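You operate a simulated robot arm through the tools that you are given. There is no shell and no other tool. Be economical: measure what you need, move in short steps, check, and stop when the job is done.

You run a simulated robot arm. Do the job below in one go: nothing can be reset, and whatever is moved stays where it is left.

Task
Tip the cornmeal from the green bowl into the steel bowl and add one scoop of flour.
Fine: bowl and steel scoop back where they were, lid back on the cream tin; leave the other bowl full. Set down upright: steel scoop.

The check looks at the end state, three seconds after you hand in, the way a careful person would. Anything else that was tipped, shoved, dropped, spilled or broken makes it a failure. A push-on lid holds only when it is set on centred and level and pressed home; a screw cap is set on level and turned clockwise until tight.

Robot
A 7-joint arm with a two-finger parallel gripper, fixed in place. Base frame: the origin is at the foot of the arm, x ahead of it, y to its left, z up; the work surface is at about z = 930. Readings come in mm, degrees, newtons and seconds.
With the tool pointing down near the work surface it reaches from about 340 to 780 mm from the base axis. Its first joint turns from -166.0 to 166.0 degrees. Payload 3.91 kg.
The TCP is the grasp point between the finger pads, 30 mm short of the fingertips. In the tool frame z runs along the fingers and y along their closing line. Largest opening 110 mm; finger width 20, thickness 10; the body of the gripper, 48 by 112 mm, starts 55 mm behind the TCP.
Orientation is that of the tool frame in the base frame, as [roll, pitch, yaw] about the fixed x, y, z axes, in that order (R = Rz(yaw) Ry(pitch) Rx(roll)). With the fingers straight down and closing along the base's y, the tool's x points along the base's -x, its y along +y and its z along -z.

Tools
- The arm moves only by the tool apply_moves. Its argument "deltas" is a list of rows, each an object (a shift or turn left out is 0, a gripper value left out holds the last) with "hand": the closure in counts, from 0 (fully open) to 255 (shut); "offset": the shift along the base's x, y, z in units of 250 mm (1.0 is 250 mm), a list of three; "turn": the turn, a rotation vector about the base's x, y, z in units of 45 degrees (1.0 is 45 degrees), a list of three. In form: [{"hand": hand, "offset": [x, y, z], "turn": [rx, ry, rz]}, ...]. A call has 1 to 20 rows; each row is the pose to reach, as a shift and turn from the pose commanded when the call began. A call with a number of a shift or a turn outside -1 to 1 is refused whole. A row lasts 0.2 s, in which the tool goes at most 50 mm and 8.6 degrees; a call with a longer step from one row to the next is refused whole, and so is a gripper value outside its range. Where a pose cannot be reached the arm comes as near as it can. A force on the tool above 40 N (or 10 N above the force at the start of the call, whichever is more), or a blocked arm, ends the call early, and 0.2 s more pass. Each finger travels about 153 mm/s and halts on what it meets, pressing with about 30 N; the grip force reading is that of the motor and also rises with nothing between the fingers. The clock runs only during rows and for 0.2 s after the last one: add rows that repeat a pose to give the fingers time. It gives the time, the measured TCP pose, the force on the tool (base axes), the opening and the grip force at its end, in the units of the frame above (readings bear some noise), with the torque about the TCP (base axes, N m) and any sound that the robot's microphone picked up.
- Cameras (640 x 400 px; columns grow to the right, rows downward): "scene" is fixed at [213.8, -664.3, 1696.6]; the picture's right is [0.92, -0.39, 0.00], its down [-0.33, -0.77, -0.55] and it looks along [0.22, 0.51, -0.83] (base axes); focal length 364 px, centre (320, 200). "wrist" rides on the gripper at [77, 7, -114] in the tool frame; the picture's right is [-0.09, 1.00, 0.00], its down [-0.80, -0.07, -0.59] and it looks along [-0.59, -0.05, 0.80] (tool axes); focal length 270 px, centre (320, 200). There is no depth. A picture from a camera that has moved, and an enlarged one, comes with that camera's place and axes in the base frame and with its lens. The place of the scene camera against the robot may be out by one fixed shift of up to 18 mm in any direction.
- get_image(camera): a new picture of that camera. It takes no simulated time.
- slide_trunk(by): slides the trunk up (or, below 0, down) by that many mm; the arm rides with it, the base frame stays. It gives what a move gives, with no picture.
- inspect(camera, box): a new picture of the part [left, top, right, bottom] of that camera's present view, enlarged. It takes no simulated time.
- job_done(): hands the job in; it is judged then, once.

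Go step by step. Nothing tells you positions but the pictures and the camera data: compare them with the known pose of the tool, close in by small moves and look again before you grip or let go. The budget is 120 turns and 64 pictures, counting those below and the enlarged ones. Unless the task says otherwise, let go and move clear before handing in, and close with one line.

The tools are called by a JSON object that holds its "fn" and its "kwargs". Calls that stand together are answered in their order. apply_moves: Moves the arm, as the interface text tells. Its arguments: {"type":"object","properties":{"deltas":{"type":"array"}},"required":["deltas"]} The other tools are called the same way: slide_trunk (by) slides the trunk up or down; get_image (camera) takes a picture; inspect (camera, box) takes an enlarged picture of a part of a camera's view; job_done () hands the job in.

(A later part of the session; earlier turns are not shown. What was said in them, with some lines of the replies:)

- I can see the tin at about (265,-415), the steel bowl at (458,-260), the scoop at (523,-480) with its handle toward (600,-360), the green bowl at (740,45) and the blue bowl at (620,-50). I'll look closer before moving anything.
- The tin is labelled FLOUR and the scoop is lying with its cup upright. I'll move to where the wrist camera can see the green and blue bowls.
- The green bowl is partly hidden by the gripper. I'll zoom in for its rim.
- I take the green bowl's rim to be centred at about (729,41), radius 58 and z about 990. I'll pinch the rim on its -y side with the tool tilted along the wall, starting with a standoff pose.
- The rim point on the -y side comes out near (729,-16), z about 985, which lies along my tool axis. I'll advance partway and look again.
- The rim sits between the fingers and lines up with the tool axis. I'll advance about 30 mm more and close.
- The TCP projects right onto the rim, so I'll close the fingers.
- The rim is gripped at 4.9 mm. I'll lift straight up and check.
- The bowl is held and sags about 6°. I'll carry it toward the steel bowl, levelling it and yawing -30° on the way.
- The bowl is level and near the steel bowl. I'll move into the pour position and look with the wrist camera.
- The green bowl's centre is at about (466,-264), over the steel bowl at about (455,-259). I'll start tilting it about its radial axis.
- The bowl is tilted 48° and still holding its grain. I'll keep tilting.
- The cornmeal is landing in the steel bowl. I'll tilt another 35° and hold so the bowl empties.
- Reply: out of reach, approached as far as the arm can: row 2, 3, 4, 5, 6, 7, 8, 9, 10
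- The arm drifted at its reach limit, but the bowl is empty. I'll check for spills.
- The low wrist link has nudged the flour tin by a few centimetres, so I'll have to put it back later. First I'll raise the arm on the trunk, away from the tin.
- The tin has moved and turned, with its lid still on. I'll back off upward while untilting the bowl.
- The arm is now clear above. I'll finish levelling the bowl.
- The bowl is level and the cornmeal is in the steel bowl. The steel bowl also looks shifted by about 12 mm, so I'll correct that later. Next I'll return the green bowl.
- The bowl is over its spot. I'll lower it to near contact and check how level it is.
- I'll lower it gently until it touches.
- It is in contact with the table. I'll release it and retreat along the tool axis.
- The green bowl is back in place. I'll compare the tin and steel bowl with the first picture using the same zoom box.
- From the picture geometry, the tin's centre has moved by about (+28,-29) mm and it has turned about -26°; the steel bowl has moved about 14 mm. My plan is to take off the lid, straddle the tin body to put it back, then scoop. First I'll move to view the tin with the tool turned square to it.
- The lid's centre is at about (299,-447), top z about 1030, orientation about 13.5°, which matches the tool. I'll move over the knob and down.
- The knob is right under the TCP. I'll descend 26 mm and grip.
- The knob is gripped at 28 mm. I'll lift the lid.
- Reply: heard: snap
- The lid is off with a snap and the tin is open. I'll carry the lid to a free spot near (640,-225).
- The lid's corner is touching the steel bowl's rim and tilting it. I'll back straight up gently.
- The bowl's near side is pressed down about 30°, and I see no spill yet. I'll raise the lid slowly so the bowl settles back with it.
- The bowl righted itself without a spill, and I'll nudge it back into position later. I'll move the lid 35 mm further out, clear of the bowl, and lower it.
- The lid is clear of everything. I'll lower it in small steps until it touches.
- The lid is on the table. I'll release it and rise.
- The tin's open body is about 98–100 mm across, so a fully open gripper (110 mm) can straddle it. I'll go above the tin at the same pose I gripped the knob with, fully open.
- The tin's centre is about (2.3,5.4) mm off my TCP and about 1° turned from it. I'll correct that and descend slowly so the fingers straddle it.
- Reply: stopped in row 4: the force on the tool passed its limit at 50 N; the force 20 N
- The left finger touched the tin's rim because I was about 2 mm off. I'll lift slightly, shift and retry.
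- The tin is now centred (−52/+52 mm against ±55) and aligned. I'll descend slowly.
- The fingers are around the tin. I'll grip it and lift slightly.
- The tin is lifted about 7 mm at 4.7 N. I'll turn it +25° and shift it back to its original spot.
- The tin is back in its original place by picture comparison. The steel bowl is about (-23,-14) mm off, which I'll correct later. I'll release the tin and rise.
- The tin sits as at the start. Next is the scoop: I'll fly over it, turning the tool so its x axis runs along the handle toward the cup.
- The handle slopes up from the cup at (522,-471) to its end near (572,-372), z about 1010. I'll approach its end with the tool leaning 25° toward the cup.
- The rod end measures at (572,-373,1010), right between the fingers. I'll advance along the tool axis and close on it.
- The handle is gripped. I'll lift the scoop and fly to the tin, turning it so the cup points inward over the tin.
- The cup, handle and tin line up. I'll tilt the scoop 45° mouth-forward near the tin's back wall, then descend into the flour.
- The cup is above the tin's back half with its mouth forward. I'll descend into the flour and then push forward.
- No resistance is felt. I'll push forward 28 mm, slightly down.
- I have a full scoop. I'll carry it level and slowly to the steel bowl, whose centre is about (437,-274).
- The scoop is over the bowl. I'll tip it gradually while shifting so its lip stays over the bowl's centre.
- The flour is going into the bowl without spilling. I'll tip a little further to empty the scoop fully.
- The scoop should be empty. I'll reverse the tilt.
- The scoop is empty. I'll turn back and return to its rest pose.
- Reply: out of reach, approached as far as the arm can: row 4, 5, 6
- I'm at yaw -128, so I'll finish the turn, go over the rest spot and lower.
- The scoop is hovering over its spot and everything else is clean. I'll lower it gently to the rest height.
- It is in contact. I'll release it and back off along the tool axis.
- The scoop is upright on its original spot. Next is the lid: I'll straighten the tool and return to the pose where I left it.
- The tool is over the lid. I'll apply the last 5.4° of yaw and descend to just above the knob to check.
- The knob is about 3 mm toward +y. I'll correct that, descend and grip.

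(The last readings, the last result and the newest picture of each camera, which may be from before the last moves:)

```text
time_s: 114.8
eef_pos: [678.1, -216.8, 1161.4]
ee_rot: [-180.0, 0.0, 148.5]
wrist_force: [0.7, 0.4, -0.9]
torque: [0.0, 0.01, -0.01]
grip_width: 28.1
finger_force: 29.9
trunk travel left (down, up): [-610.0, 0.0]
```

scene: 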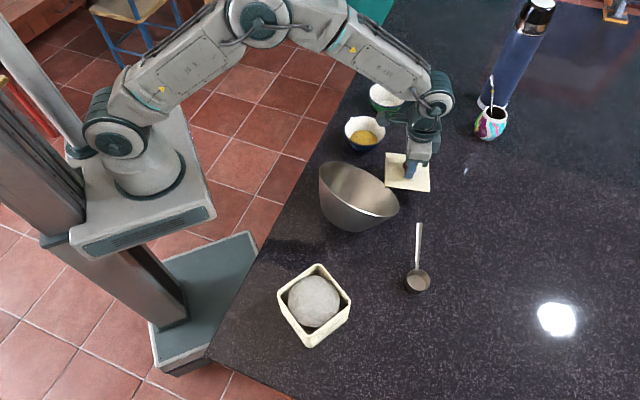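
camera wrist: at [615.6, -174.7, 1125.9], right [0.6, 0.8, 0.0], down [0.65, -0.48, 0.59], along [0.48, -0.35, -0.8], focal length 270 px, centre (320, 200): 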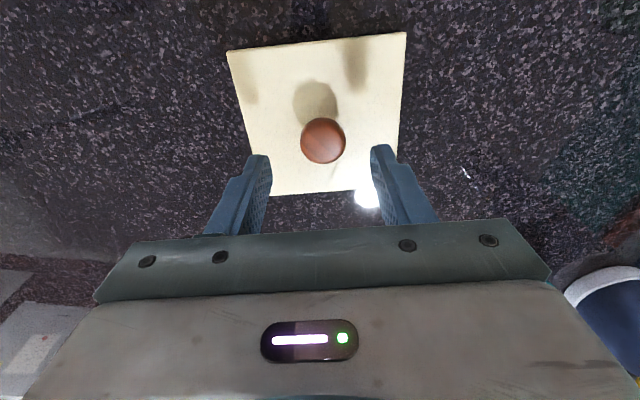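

The lid is held. I'll carry it over the tin, turning to yaw about 129°.

{"fn": "apply_moves", "kwargs": {"deltas": [{"offset": [-0.16, -0.08, 0.04], "turn": [0, 0, -0.05]}, {"offset": [-0.32, -0.16, 0.04], "turn": [0, 0, -0.1]}, {"offset": [-0.48, -0.24, 0.04], "turn": [0, 0, -0.15]}, {"offset": [-0.64, -0.32, 0.04], "turn": [0, 0, -0.2]}, {"offset": [-0.816, -0.404, 0.04], "turn": [0, 0, -0.217]}]}}

{"fn": "apply_moves", "kwargs": {"deltas": [{"offset": [-0.16, -0.08, 0], "turn": [0, 0, -0.05]}, {"offset": [-0.32, -0.16, 0], "turn": [0, 0, -0.1]}, {"offset": [-0.48, -0.24, 0], "turn": [0, 0, -0.15]}, {"offset": [-0.64, -0.32, 0], "turn": [0, 0, -0.2]}, {"offset": [-0.816, -0.404, 0], "turn": [0, 0, -0.217]}, {"offset": [-0.816, -0.404, -0.15], "turn": [0, 0, -0.217]}, {"offset": [-0.816, -0.404, -0.27], "turn": [0, 0, -0.217]}, {"offset": [-0.816, -0.404, -0.32], "turn": [0, 0, -0.217]}, {"offset": [-0.816, -0.404, -0.32], "turn": [0, 0, -0.217]}]}}

{"fn": "get_image", "kwargs": {"camera": "wrist"}}

```text
time_s: 116.0
eef_pos: [472.9, -319.1, 1171.7]
ee_rot: [179.9, 0.0, 138.7]
wrist_force: [-0.4, -0.1, 0.0]
torque: [-0.04, -0.01, 0.01]
grip_width: 28.3
finger_force: 29.8
trunk travel left (down, up): [-610.0, 0.0]
```

```text
time_s: 118.0
eef_pos: [268.0, -417.9, 1090.5]
ee_rot: [179.8, 0.0, 129.0]
wrist_force: [-0.6, 0.1, 0.3]
torque: [0.0, 0.0, 0.01]
grip_width: 28.3
finger_force: 29.9
trunk travel left (down, up): [-610.0, 0.0]
```

```text
6 pictures are left
camera wrist: at [226.9, -354.4, 1204.6], right [0.83, 0.56, 0.0], down [0.45, -0.67, 0.59], along [0.33, -0.49, -0.8], focal length 270 px, centre (320, 200)
```

wrist: 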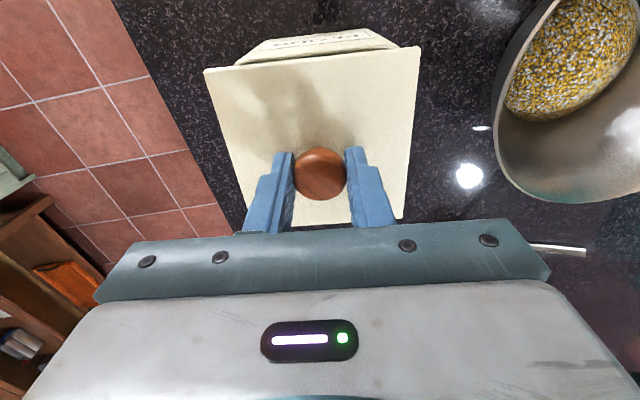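

The lid is aligned with the tin to within a millimetre or two. I'll nudge about 1 mm, lower and press.

{"fn": "apply_moves", "kwargs": {"deltas": [{"offset": [0.004, 0.003, -0.03]}, {"offset": [0.004, 0.003, -0.06]}, {"offset": [0.004, 0.003, -0.075]}, {"offset": [0.004, 0.003, -0.09]}, {"offset": [0.004, 0.003, -0.1]}, {"offset": [0.004, 0.003, -0.1]}]}}

```text
time_s: 119.3
eef_pos: [268.5, -416.6, 1069.3]
ee_rot: [179.9, 0.3, 128.9]
wrist_force: [0.2, 2.2, 36.6]
torque: [0.0, 0.01, 0.01]
grip_width: 28.4
finger_force: 29.7
trunk travel left (down, up): [-610.0, 0.0]
```

The contact is even at 36 N with the lid about 3 mm above seated. I'll press further.

{"fn": "apply_moves", "kwargs": {"deltas": [{"offset": [0, 0, -0.008]}, {"offset": [0, 0, -0.016]}, {"offset": [0, 0, -0.024]}, {"offset": [0, 0, -0.03]}]}}

```text
time_s: 119.8
eef_pos: [268.9, -417.2, 1067.6]
ee_rot: [180.0, 0.5, 128.9]
wrist_force: [-2.3, 4.9, 19.8]
torque: [0.31, 0.11, -0.02]
grip_width: 28.3
finger_force: 30.2
trunk travel left (down, up): [-610.0, 0.0]
stopped in row 2: the force on the tool passed its limit at 50 N (the readings are from after the stop); the commanded pose is now the measured one
```

There is no snap yet. I'll press again.

{"fn": "apply_moves", "kwargs": {"deltas": [{"offset": [0, 0, -0.006], "turn": [0, 0, 0]}, {"offset": [0, 0, -0.012]}, {"offset": [0, 0, -0.018]}, {"offset": [0, 0, -0.024]}, {"offset": [0, 0, -0.03]}]}}

{"fn": "inspect", "kwargs": {"camera": "scene", "box": [240, 200, 450, 350]}}

```text
time_s: 120.3
eef_pos: [270.3, -419.4, 1069.1]
ee_rot: [179.9, 0.8, 129.0]
wrist_force: [-2.3, 5.3, 17.6]
torque: [0.52, 0.14, -0.03]
grip_width: 28.1
finger_force: 29.4
trunk travel left (down, up): [-610.0, 0.0]
stopped in row 2: the force on the tool passed its limit at 42 N (the readings are from after the stop); the commanded pose is now the measured one
```

```text
2.67 times, centred on (345, 275) of scene
camera zoom: at [213.8, -664.3, 1696.6], right [0.92, -0.39, 0.0], down [-0.33, -0.77, -0.55], along [0.22, 0.51, -0.83], focal length 971 px, centre (253, 0)
```

zoom: 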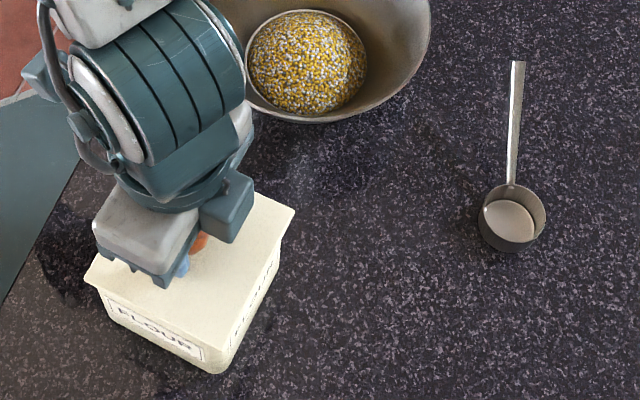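

By comparison with the first picture, the lid sits about (+2.5,-6) mm off and is turned about 1.3°. I'll lift it a little, correct that and press again.

{"fn": "apply_moves", "kwargs": {"deltas": [{"offset": [0, 0, 0.03], "turn": [0.014, 0.011, 0]}, {"offset": [0, 0, 0.06], "turn": [0.014, 0.011, 0]}, {"offset": [-0.01, 0.022, 0.06], "turn": [0.014, 0.011, -0.029]}, {"offset": [-0.01, 0.022, 0.06], "turn": [0.014, 0.011, -0.029]}]}}

{"fn": "apply_moves", "kwargs": {"deltas": [{"offset": [0, 0, -0.03]}, {"offset": [0, 0, -0.05]}, {"offset": [0, 0, -0.06]}, {"offset": [0, 0, -0.068]}, {"offset": [0, 0, -0.076]}, {"offset": [0, 0, -0.084]}, {"offset": [0, 0, -0.084]}]}}

```text
time_s: 121.3
eef_pos: [268.0, -415.5, 1081.9]
ee_rot: [-180.0, -0.3, 127.6]
wrist_force: [-0.2, -0.6, -0.5]
torque: [0.0, 0.0, 0.0]
grip_width: 28.2
finger_force: 30.2
trunk travel left (down, up): [-610.0, 0.0]
```

```text
time_s: 122.8
eef_pos: [269.9, -416.1, 1064.9]
ee_rot: [-179.9, 0.5, 127.7]
wrist_force: [-1.5, 5.0, 16.3]
torque: [0.58, 0.32, -0.01]
grip_width: 28.3
finger_force: 30.0
trunk travel left (down, up): [-610.0, 0.0]
heard: snap
stopped in row 7: the force on the tool passed its limit at 43 N (the readings are from after the stop); the commanded pose is now the measured one
```

I heard the snap with the TCP at seated height. I'll release, then press once more on the knob with closed fingers to be sure it is home.

{"fn": "apply_moves", "kwargs": {"deltas": [{"hand": 200}, {"hand": 140}, {"hand": 140}, {"offset": [0, 0, 0.1]}, {"offset": [0, 0, 0.2]}, {"hand": 255, "offset": [-0.007, 0.01, 0.22], "turn": [0.012, 0.009, 0]}, {"offset": [-0.007, 0.01, 0.22], "turn": [0.012, 0.009, 0]}, {"offset": [-0.007, 0.01, 0.22], "turn": [0.012, 0.009, 0]}]}}

{"fn": "apply_moves", "kwargs": {"deltas": [{"offset": [0, 0, -0.06]}, {"offset": [0, 0, -0.09]}, {"offset": [0, 0, -0.11]}, {"offset": [0, 0, -0.125]}, {"offset": [0, 0, -0.14]}, {"offset": [0, 0, -0.15]}, {"offset": [0, 0, -0.16]}, {"offset": [0, 0, -0.17]}]}}

```text
time_s: 124.6
eef_pos: [268.3, -415.2, 1118.9]
ee_rot: [-179.9, -0.3, 127.7]
wrist_force: [0.3, 0.4, 0.5]
torque: [0.01, 0.02, 0.02]
grip_width: 0.0
finger_force: 29.8
trunk travel left (down, up): [-610.0, 0.0]
```

```text
time_s: 125.7
eef_pos: [268.1, -416.7, 1092.1]
ee_rot: [-179.8, 0.5, 127.7]
wrist_force: [-3.5, 6.6, 21.2]
torque: [0.27, 0.14, -0.01]
grip_width: 0.0
finger_force: 29.9
trunk travel left (down, up): [-610.0, 0.0]
stopped in row 5: the force on the tool passed its limit at 45 N (the readings are from after the stop); the commanded pose is now the measured one
```

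The lid is home. I'll rise and go inside the far wall of the steel bowl, ready to ease it back by about (22,12) mm.

{"fn": "apply_moves", "kwargs": {"deltas": [{"offset": [0, 0, 0.1], "turn": [0.012, 0.009, 0]}, {"offset": [0, 0, 0.25], "turn": [0.012, 0.009, 0]}, {"offset": [0.1, 0.08, 0.35], "turn": [0.012, 0.009, 0]}, {"offset": [0.24, 0.19, 0.38], "turn": [0.012, 0.009, 0]}, {"offset": [0.38, 0.3, 0.38], "turn": [0.012, 0.009, 0]}, {"offset": [0.52, 0.41, 0.38], "turn": [0.012, 0.009, 0]}, {"offset": [0.66, 0.52, 0.38], "turn": [0.012, 0.009, 0]}, {"offset": [0.8, 0.63, 0.38], "turn": [0.012, 0.009, 0]}, {"offset": [0.885, 0.698, 0.38], "turn": [0.012, 0.009, 0]}, {"offset": [0.885, 0.698, 0.2], "turn": [0.012, 0.009, 0]}, {"offset": [0.885, 0.698, 0.02], "turn": [0.012, 0.009, 0]}, {"offset": [0.885, 0.698, -0.08], "turn": [0.012, 0.009, 0]}, {"offset": [0.885, 0.698, -0.08], "turn": [0.012, 0.009, 0]}]}}

{"fn": "get_image", "kwargs": {"camera": "wrist"}}

```text
time_s: 128.5
eef_pos: [491.1, -245.6, 1069.5]
ee_rot: [-179.9, -0.4, 127.8]
wrist_force: [-0.7, -0.1, 0.0]
torque: [0.01, 0.01, 0.02]
grip_width: 0.0
finger_force: 30.4
trunk travel left (down, up): [-610.0, 0.0]
```

```text
4 pictures are left
camera wrist: at [451.1, -180.2, 1184.8], right [0.84, 0.54, 0.0], down [0.44, -0.68, 0.59], along [0.32, -0.5, -0.81], focal length 270 px, centre (320, 200)
```

wrist: 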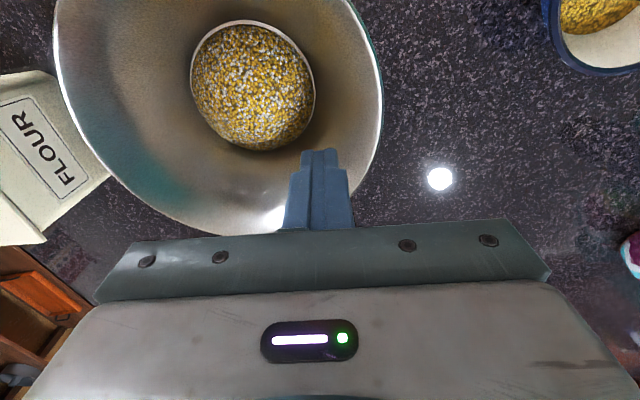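

The fingertips are inside the bowl, between the mound and the wall. I'll descend to about 45 mm above the table, watching the force.

{"fn": "apply_moves", "kwargs": {"deltas": [{"offset": [-0.014, -0.008, -0.1]}, {"offset": [-0.014, -0.008, -0.18]}, {"offset": [-0.014, -0.008, -0.22]}, {"offset": [-0.014, -0.008, -0.24]}, {"offset": [-0.014, -0.008, -0.26]}, {"offset": [-0.014, -0.008, -0.26]}]}}

```text
time_s: 129.9
eef_pos: [487.9, -245.1, 1001.6]
ee_rot: [180.0, -0.5, 127.7]
wrist_force: [-0.2, 0.2, 0.0]
torque: [0.02, -0.01, 0.0]
grip_width: 0.0
finger_force: 30.4
trunk travel left (down, up): [-610.0, 0.0]
```

There is no contact yet. I'll push slowly outward along (0.88,0.48).

{"fn": "apply_moves", "kwargs": {"deltas": [{"offset": [0.007, 0.004, 0]}, {"offset": [0.014, 0.008, 0]}, {"offset": [0.021, 0.0115, 0]}, {"offset": [0.028, 0.0153, 0]}, {"offset": [0.035, 0.019, 0]}, {"offset": [0.042, 0.023, 0]}, {"offset": [0.042, 0.023, 0]}]}}

```text
time_s: 131.5
eef_pos: [496.8, -241.1, 1003.5]
ee_rot: [-179.9, -0.4, 127.7]
wrist_force: [-2.7, 0.0, 0.6]
torque: [-0.02, 0.05, -0.01]
grip_width: 0.0
finger_force: 30.3
trunk travel left (down, up): [-610.0, 0.0]
```

Contact at about 2.7 N, sliding gently. I'll push about 18 mm more and then check.

{"fn": "apply_moves", "kwargs": {"deltas": [{"offset": [0.008, 0.0045, 0]}, {"offset": [0.016, 0.009, 0]}, {"offset": [0.024, 0.013, 0]}, {"offset": [0.032, 0.0175, 0]}, {"offset": [0.04, 0.022, 0]}, {"offset": [0.048, 0.026, 0]}, {"offset": [0.056, 0.031, 0]}, {"offset": [0.064, 0.035, 0]}, {"offset": [0.064, 0.035, 0]}]}}

{"fn": "get_image", "kwargs": {"camera": "scene"}}

```text
time_s: 133.5
eef_pos: [512.9, -230.8, 1005.7]
ee_rot: [-179.9, -0.4, 127.7]
wrist_force: [-1.3, -1.1, 2.0]
torque: [-0.04, 0.03, 0.0]
grip_width: 0.1
finger_force: 30.6
trunk travel left (down, up): [-610.0, 0.0]
```

```text
3 pictures are left
```

scene: 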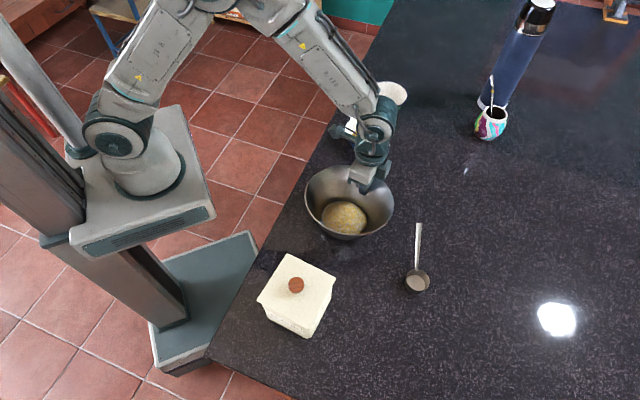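

The steel bowl is within a few millimetres of its original place. I'll back off inward and then rise clear.

{"fn": "apply_moves", "kwargs": {"deltas": [{"offset": [-0.02, -0.011, 0]}, {"offset": [-0.05, -0.027, 0]}, {"offset": [-0.06, -0.033, 0.1]}, {"offset": [-0.06, -0.033, 0.26]}, {"offset": [-0.06, -0.033, 0.44]}, {"offset": [-0.06, -0.033, 0.62]}, {"offset": [-0.03, 0.1, 0.8]}, {"offset": [0, 0.25, 0.9]}, {"offset": [0, 0.4, 0.95]}, {"offset": [0, 0.55, 0.95]}, {"offset": [0, 0.55, 0.95]}]}}

{"fn": "inspect", "kwargs": {"camera": "scene", "box": [240, 200, 450, 350]}}

```text
refused: row 7 steps farther than a row can; nothing moved
```

```text
2.67 times, centred on (345, 275) of scene
camera zoom: at [213.8, -664.3, 1696.6], right [0.92, -0.39, 0.0], down [-0.33, -0.77, -0.55], along [0.22, 0.51, -0.83], focal length 971 px, centre (253, 0)
```

zoom: 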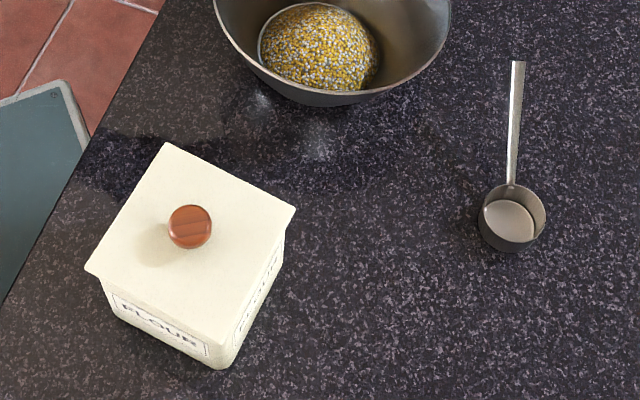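

The lid sits square on the tin, which is within about 6 mm of its start, and the bowl within about 4 mm. The retreat was refused for one long step, so I'll redo it.

{"fn": "apply_moves", "kwargs": {"deltas": [{"offset": [-0.02, -0.011, 0]}, {"offset": [-0.05, -0.027, 0]}, {"offset": [-0.06, -0.033, 0.1]}, {"offset": [-0.06, -0.033, 0.26]}, {"offset": [-0.06, -0.033, 0.44]}, {"offset": [-0.06, -0.033, 0.62]}, {"offset": [-0.06, 0.0, 0.8]}, {"offset": [-0.06, 0.1, 0.95]}, {"offset": [-0.06, 0.25, 0.95]}, {"offset": [-0.06, 0.4, 0.95]}, {"offset": [-0.06, 0.4, 0.95]}]}}

{"fn": "get_image", "kwargs": {"camera": "scene"}}

```text
time_s: 135.9
eef_pos: [496.3, -130.1, 1241.2]
ee_rot: [-179.9, -0.5, 127.6]
wrist_force: [-0.2, -1.1, 0.4]
torque: [0.03, -0.01, 0.03]
grip_width: 0.3
finger_force: 30.2
trunk travel left (down, up): [-610.0, 0.0]
```

```text
1 pictures are left
```

scene: 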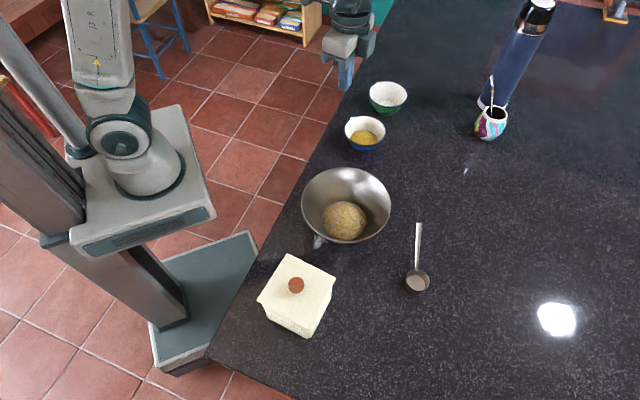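

All checks look good: the cornmeal and flour are in the steel bowl, the blue bowl is still full, and nothing was spilled. The green bowl and scoop are back, the lid is on the tin and the arm is clear, so I'm handing in.

{"fn": "job_done", "kwargs": {}}

```text
The job is handed in.
```

The cornmeal and one scoop of flour are in the steel bowl, the green bowl and upright scoop are back in place, and the lid is snapped onto the flour tin. Along the way I knocked the tin and tilted the steel bowl without spilling; I moved both back, the tin to within about 6 mm and the bowl to within about 8 mm.
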